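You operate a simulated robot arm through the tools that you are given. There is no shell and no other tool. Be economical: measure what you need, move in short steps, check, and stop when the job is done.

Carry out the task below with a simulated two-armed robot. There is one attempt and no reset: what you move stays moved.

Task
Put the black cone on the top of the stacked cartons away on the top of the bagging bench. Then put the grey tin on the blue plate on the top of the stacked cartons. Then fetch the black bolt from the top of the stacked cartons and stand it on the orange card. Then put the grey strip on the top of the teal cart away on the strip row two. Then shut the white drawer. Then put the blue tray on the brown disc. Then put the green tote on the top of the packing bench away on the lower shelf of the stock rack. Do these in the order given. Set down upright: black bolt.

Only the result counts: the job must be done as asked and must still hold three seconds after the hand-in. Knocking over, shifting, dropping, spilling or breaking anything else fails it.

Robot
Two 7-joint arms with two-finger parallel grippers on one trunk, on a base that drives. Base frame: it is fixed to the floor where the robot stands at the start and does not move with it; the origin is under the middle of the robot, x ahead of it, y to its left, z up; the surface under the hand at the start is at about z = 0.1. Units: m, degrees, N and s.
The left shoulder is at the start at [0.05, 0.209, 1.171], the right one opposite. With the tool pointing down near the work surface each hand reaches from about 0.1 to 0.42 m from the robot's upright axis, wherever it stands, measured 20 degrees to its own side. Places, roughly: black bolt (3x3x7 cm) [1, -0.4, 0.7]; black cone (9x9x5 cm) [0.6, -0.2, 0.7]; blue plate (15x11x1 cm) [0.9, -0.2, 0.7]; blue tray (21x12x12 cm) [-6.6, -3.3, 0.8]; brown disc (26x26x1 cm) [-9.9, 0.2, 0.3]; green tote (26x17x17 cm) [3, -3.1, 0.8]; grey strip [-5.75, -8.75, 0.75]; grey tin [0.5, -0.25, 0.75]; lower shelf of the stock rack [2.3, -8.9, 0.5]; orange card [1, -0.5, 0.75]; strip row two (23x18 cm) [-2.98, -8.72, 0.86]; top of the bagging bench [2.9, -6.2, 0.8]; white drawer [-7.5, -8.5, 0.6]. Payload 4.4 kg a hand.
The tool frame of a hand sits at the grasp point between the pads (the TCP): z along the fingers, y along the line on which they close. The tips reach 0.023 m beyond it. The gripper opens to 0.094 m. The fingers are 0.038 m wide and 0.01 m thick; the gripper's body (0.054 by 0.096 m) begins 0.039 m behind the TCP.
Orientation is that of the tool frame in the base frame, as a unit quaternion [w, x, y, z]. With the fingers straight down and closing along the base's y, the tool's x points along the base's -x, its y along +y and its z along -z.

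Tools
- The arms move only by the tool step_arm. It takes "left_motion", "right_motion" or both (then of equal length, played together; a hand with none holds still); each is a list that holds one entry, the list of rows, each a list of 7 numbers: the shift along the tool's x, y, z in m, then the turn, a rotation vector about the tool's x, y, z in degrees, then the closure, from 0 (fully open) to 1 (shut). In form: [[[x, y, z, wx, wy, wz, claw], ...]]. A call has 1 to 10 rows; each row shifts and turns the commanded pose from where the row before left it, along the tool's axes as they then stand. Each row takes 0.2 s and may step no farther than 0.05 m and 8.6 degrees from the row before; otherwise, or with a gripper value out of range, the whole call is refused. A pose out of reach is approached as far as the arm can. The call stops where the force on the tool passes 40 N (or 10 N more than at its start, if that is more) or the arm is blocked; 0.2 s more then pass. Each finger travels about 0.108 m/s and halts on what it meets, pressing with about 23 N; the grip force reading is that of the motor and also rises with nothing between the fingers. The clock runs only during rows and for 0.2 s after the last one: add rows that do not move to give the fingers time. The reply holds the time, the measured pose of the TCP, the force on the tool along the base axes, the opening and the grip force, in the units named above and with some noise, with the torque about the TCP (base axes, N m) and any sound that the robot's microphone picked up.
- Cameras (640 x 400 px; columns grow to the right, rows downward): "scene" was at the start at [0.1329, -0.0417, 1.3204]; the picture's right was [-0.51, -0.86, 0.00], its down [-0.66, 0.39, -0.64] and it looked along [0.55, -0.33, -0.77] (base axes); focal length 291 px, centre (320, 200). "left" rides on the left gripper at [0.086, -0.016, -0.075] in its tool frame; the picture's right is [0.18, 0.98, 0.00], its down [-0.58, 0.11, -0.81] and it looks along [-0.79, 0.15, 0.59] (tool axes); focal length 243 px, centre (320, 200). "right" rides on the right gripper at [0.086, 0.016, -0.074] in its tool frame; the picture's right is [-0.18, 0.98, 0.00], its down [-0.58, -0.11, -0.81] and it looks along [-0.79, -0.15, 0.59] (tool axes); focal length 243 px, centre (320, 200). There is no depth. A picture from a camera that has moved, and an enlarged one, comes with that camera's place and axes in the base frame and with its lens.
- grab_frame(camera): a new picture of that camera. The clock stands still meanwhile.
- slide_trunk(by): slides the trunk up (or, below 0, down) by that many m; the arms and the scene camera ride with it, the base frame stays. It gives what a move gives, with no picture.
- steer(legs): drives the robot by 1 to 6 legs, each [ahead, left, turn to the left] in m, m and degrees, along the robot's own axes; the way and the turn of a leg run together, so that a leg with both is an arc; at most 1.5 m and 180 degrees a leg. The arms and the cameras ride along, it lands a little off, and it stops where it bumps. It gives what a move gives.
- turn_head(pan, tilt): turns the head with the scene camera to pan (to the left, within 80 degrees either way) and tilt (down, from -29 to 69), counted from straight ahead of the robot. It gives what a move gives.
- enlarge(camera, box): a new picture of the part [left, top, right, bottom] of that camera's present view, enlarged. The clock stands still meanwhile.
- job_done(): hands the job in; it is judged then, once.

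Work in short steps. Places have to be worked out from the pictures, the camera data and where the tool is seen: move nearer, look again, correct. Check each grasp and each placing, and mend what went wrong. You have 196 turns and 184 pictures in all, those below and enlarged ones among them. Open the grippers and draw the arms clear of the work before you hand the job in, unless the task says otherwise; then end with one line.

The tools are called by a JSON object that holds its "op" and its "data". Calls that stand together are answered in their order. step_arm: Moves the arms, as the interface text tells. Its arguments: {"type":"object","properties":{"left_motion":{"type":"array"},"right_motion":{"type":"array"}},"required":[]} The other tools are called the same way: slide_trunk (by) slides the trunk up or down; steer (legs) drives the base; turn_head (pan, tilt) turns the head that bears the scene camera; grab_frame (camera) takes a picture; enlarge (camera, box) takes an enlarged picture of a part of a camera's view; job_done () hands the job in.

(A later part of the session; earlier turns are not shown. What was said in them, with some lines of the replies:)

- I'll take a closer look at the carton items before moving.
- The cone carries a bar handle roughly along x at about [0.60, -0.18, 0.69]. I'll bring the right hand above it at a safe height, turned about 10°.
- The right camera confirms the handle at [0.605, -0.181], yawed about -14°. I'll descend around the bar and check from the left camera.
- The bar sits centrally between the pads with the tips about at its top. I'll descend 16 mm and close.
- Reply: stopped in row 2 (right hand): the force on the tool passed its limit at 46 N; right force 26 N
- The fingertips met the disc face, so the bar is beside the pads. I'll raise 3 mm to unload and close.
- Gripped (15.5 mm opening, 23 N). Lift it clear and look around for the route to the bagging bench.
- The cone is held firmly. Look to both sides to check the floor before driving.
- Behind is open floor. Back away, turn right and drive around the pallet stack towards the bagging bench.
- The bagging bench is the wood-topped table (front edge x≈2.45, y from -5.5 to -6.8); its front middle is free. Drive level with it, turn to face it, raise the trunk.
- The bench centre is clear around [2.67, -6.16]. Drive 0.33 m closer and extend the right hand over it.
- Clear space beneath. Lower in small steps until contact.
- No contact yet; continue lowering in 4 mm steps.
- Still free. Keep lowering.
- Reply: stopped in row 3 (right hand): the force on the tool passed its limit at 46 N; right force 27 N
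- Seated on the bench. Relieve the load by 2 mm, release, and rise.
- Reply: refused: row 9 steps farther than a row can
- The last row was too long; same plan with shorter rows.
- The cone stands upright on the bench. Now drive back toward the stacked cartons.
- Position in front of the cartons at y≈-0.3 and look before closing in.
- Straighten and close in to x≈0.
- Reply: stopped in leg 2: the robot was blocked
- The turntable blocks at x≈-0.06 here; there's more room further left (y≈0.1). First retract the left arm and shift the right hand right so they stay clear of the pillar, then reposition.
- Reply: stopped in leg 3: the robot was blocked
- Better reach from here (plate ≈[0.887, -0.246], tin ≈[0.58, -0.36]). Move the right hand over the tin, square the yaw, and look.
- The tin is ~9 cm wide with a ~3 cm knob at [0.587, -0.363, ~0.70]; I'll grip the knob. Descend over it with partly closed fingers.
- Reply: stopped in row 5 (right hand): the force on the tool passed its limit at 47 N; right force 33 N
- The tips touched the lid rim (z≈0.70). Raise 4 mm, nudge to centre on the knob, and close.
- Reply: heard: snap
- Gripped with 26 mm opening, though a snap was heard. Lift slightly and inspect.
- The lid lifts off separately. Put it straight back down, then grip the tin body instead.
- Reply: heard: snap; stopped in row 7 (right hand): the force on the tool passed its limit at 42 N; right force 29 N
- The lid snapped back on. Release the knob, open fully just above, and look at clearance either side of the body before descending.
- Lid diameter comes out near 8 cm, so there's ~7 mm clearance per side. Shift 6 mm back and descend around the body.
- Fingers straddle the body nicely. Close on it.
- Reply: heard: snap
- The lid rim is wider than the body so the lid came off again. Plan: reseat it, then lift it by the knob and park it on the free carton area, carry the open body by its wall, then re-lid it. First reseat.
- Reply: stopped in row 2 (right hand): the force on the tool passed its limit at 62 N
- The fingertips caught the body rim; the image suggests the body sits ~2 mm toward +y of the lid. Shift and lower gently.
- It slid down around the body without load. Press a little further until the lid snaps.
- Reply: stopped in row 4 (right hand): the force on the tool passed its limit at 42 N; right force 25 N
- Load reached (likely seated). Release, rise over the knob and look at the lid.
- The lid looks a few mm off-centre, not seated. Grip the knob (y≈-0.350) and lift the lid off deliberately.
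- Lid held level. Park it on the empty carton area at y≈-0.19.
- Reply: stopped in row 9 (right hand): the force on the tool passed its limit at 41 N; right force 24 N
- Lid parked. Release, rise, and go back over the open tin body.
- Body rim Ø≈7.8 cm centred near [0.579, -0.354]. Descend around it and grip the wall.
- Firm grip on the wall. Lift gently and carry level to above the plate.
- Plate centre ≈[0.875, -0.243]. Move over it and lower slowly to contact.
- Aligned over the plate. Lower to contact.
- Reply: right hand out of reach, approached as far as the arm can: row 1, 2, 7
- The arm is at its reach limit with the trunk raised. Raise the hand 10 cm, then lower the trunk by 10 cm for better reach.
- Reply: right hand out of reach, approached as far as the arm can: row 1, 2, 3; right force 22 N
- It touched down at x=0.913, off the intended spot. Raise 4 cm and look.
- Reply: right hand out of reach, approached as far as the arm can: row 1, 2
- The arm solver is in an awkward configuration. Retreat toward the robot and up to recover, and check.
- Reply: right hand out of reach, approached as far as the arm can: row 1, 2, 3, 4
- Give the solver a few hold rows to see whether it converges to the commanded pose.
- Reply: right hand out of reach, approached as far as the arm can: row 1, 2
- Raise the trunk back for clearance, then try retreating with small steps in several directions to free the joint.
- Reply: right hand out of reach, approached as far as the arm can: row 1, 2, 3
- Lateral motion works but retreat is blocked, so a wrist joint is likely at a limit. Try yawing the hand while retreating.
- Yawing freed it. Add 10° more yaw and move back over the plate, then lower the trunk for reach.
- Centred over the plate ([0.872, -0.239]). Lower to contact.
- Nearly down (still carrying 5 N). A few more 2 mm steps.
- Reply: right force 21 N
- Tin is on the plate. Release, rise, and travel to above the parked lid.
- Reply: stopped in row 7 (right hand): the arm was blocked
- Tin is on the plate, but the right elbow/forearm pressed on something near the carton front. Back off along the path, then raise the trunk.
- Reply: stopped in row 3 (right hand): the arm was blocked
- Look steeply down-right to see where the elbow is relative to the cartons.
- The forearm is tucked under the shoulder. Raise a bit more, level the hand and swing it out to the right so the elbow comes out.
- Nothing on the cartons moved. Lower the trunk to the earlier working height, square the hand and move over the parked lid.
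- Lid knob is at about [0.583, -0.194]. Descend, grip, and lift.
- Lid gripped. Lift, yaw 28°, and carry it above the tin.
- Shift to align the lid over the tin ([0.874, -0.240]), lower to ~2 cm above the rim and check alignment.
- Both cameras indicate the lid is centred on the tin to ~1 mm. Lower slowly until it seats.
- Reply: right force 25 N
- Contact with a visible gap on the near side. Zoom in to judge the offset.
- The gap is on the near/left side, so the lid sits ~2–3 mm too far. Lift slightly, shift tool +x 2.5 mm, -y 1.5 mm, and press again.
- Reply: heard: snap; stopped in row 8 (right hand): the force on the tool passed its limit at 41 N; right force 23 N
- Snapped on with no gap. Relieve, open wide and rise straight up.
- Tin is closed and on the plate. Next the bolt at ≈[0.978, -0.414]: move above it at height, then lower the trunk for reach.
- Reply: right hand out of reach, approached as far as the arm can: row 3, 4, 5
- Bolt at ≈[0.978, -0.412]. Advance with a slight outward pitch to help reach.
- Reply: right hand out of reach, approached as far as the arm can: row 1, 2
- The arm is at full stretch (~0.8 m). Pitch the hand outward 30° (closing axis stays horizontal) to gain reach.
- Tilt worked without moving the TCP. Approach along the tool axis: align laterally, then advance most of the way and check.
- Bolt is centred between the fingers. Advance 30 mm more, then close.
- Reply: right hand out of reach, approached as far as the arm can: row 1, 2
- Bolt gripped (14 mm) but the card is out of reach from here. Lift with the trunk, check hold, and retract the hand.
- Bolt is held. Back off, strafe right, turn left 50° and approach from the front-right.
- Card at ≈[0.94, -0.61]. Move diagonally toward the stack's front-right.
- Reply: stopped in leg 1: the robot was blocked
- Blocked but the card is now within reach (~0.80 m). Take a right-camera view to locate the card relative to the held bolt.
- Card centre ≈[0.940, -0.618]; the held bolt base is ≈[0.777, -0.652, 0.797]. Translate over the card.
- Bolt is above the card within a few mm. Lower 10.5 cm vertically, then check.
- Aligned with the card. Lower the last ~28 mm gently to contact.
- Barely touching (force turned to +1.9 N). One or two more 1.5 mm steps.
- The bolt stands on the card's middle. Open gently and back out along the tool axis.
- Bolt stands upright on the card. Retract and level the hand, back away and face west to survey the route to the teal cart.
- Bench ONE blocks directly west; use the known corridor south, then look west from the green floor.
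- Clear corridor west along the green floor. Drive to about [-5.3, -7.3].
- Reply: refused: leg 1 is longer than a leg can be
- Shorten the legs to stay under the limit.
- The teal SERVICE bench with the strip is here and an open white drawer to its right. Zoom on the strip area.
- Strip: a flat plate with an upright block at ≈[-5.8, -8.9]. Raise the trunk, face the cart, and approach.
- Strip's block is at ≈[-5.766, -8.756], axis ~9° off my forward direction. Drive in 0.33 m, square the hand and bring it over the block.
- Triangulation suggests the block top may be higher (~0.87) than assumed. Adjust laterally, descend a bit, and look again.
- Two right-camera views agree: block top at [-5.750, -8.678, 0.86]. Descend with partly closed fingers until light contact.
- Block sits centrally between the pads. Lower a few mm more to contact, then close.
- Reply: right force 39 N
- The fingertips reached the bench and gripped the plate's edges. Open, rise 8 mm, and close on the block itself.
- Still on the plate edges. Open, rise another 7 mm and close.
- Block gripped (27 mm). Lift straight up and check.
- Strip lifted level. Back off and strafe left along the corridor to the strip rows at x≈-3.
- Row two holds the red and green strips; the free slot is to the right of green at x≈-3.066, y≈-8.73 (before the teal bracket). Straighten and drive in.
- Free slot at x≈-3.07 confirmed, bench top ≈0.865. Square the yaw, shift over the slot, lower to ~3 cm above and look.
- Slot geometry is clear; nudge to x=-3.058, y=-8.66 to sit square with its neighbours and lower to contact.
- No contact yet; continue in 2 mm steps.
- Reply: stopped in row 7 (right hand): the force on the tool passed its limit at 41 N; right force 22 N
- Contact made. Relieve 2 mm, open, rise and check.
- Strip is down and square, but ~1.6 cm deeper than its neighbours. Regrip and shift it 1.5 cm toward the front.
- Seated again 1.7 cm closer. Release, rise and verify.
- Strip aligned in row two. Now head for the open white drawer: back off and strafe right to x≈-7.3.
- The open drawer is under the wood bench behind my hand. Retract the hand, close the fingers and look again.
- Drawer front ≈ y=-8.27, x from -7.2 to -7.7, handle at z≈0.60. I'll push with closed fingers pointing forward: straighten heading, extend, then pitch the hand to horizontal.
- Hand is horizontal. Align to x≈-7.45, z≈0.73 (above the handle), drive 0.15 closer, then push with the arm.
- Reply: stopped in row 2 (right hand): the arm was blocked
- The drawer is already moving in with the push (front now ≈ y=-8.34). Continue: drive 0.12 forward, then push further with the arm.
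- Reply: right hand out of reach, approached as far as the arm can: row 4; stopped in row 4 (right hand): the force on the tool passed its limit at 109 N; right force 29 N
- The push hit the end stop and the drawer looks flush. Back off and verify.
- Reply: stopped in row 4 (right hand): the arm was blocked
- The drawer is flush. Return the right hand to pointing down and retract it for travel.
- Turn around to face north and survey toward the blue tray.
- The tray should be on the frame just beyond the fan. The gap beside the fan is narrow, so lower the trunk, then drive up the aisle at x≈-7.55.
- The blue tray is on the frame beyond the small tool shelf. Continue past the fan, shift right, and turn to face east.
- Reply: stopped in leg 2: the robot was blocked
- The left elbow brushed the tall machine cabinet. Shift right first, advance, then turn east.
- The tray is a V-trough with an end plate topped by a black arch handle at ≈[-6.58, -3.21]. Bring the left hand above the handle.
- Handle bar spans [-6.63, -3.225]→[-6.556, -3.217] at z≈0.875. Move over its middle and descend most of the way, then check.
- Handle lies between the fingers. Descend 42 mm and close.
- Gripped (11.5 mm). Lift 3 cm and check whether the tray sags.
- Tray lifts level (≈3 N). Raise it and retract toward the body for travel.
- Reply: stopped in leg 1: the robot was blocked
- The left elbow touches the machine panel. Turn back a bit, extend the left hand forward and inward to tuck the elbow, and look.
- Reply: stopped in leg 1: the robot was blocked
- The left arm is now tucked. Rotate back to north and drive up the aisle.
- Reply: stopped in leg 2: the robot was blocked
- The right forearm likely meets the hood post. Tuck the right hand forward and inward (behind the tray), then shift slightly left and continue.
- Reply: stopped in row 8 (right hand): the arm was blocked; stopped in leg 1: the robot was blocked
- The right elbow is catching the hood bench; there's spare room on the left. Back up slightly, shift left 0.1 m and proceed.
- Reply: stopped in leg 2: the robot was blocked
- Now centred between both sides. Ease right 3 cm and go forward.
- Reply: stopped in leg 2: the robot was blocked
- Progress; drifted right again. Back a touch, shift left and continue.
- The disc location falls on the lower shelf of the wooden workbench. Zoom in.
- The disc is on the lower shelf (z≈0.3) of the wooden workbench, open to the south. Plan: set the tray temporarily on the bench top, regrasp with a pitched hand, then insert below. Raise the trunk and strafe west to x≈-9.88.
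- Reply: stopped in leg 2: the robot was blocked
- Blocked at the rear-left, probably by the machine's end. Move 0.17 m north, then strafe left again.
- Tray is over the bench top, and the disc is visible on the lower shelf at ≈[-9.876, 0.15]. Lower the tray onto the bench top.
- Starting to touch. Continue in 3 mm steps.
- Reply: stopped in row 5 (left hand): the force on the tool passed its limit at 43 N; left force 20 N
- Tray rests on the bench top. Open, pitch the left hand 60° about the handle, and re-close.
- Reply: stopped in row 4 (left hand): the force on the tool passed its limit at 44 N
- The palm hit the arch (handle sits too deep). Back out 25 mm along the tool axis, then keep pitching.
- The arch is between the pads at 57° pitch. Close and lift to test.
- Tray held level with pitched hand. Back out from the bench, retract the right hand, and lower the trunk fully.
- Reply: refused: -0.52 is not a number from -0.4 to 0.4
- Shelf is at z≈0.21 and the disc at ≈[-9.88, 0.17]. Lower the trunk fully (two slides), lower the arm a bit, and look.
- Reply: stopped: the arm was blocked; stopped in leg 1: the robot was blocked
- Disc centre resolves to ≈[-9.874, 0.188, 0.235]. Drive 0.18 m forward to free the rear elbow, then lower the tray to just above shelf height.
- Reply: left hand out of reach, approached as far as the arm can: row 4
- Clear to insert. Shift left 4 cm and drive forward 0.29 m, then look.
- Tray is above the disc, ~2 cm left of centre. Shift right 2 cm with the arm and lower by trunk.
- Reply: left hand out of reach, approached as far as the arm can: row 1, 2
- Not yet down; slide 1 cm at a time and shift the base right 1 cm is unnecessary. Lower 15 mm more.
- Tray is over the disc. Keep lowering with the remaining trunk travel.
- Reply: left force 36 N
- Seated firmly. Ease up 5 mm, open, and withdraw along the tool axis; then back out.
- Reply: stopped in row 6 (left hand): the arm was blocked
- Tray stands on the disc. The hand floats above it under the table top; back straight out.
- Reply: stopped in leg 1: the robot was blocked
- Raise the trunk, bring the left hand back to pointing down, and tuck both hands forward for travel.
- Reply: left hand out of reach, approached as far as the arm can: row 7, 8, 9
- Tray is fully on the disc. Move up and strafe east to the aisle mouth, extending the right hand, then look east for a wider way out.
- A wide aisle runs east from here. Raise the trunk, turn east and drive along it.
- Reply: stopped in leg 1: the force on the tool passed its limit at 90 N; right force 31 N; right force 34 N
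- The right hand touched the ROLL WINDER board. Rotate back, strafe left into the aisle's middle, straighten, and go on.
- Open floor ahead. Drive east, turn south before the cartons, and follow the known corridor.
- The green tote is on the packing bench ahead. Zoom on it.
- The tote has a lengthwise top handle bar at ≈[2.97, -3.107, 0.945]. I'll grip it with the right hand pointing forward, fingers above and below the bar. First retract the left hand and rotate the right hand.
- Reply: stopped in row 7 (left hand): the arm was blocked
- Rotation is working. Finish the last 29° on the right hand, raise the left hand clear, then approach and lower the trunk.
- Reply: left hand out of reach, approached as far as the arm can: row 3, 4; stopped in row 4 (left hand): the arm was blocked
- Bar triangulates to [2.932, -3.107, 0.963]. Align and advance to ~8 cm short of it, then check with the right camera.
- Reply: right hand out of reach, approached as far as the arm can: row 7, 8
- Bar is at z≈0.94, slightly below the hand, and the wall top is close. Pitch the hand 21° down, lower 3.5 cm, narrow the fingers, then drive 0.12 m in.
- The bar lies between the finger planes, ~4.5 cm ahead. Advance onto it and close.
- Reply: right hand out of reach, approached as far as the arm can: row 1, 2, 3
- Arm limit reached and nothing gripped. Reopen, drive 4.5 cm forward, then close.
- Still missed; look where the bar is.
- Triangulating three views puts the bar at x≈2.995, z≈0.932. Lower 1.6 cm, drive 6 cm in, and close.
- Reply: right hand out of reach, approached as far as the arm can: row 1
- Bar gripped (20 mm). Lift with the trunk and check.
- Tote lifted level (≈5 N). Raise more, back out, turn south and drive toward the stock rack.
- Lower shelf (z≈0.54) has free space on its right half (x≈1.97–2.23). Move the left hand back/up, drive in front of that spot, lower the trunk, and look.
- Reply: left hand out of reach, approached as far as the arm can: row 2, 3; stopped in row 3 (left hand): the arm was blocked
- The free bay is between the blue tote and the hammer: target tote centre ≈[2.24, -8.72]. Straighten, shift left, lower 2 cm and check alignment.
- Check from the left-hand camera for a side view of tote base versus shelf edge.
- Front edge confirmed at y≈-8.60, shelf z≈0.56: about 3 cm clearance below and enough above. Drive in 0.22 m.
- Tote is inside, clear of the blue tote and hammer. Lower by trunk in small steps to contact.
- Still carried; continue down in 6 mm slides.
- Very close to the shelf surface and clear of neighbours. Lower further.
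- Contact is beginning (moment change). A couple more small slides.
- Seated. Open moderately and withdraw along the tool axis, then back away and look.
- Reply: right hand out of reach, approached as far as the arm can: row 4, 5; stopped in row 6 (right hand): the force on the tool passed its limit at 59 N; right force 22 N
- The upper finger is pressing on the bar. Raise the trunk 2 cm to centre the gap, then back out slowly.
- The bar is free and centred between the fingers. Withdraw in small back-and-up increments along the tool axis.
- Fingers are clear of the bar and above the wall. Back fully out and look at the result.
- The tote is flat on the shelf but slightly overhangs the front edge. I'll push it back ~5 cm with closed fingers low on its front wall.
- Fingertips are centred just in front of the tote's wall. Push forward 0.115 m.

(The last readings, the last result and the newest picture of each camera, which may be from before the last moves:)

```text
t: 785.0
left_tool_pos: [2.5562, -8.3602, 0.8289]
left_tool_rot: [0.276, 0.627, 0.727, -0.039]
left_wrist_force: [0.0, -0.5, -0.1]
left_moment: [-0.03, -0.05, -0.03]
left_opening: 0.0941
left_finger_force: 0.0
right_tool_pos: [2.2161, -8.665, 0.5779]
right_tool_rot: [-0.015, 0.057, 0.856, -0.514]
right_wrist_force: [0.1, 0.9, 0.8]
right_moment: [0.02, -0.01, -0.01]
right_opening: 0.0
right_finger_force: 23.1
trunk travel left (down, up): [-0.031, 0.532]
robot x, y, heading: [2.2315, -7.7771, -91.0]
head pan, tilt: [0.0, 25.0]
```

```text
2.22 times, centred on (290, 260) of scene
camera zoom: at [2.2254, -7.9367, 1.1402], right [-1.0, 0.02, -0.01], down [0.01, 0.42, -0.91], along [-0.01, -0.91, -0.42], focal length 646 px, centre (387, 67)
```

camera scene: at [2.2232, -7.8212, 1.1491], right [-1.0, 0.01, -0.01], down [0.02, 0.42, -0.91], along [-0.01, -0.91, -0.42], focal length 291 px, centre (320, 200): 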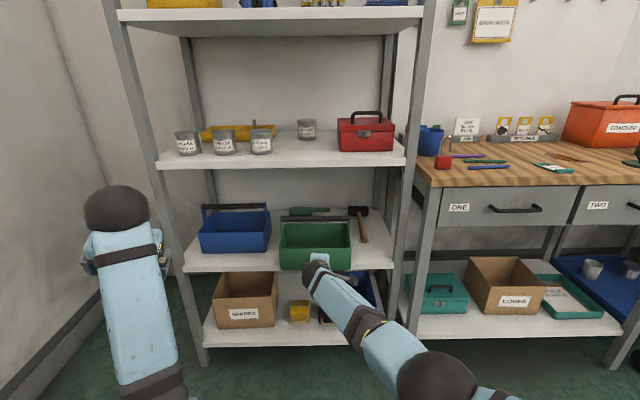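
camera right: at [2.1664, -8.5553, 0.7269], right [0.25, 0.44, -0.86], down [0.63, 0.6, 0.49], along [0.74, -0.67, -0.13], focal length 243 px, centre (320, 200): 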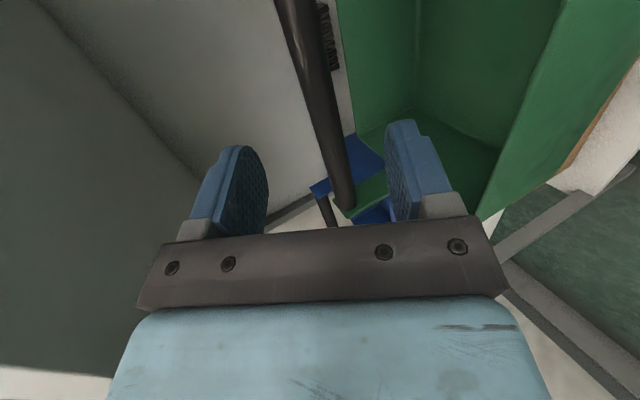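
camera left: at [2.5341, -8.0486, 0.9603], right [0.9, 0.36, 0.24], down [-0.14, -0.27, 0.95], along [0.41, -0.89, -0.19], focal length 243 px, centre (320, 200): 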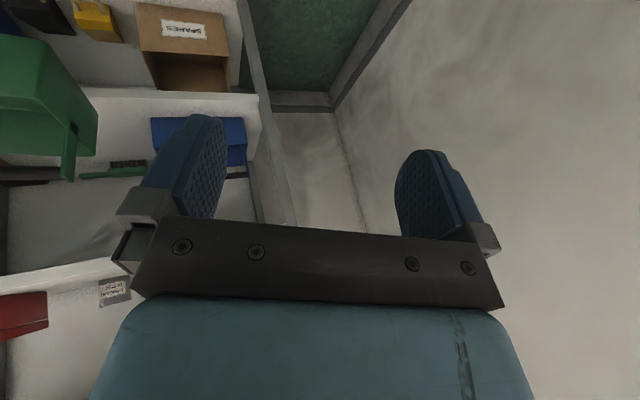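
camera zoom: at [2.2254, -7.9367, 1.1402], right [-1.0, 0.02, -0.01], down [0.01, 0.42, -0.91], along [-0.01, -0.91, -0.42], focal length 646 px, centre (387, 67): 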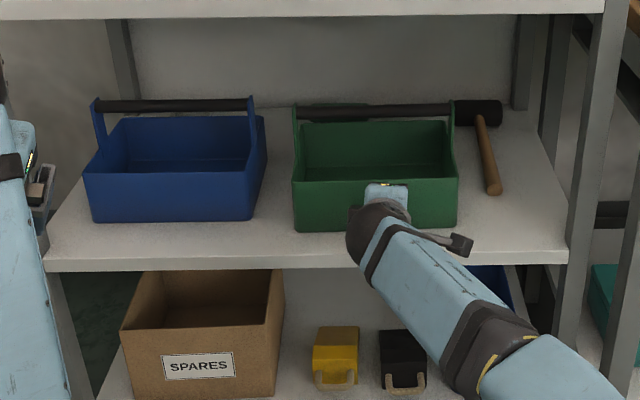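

The tote is now fully on the shelf, clear of its neighbours. Back away, open the grippers.

{"op": "steer", "data": {"legs": [[-0.3, 0, 0], [-0.4, 0, 0]]}}

{"op": "step_arm", "data": {"right_motion": [[[0, 0, 0, 0, 0, 0, 0.5], [0, 0, 0, 0, 0, 0, 0], [0, 0, 0, 0, 0, 0, 0], [0, 0, 0, 0, 0, 0, 0]]]}}

{"op": "grab_frame", "data": {"camera": "scene"}}

```text
t: 789.1
left_tool_pos: [2.5698, -7.6712, 0.8248]
left_tool_rot: [0.273, 0.63, 0.726, -0.041]
left_wrist_force: [0.7, -0.2, -0.3]
left_moment: [0.02, 0.03, 0.0]
left_opening: 0.0936
left_finger_force: 0.1
right_tool_pos: [2.2242, -7.9711, 0.5712]
right_tool_rot: [-0.02, 0.057, 0.857, -0.512]
right_wrist_force: [-0.1, 0.4, 0.1]
right_moment: [0.01, 0.0, -0.06]
right_opening: 0.0001
right_finger_force: 23.3
trunk travel left (down, up): [-0.031, 0.532]
robot x, y, heading: [2.246, -7.082, -91.4]
head pan, tilt: [0.0, 25.0]
```

```text
t: 790.1
left_tool_pos: [2.5704, -7.6708, 0.8258]
left_tool_rot: [0.274, 0.629, 0.727, -0.042]
left_wrist_force: [0.5, 0.2, -1.1]
left_moment: [-0.01, -0.03, 0.01]
left_opening: 0.094
left_finger_force: 0.0
right_tool_pos: [2.226, -7.9715, 0.5729]
right_tool_rot: [-0.019, 0.058, 0.856, -0.513]
right_wrist_force: [-0.3, -0.3, -0.3]
right_moment: [0.02, 0.01, -0.03]
right_opening: 0.094
right_finger_force: 0.0
trunk travel left (down, up): [-0.031, 0.532]
robot x, y, heading: [2.2478, -7.0843, -91.1]
head pan, tilt: [0.0, 25.0]
```

```text
0 pictures are left
camera scene: at [2.2435, -7.2456, 1.139], right [-1.0, 0.02, 0.0], down [0.01, 0.42, -0.91], along [-0.02, -0.91, -0.42], focal length 291 px, centre (320, 200)
```

scene: 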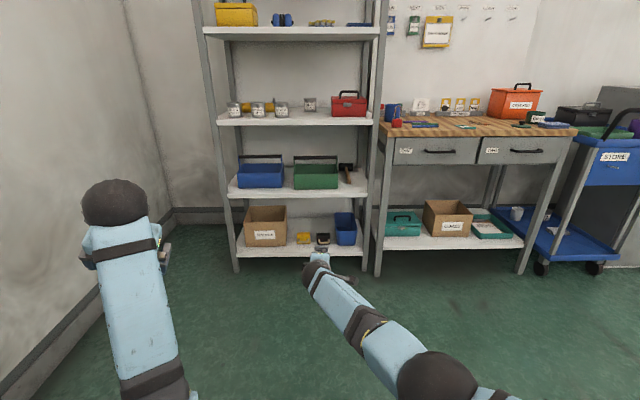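

All seven tasks are done, the grippers are open and the arms are clear. Handing in.

{"op": "job_done", "data": {}}

```text
The job is handed in.
```

All seven steps were carried out in the order given and the job is handed in; I checked each placing with the cameras as it was made but have no verdict back.
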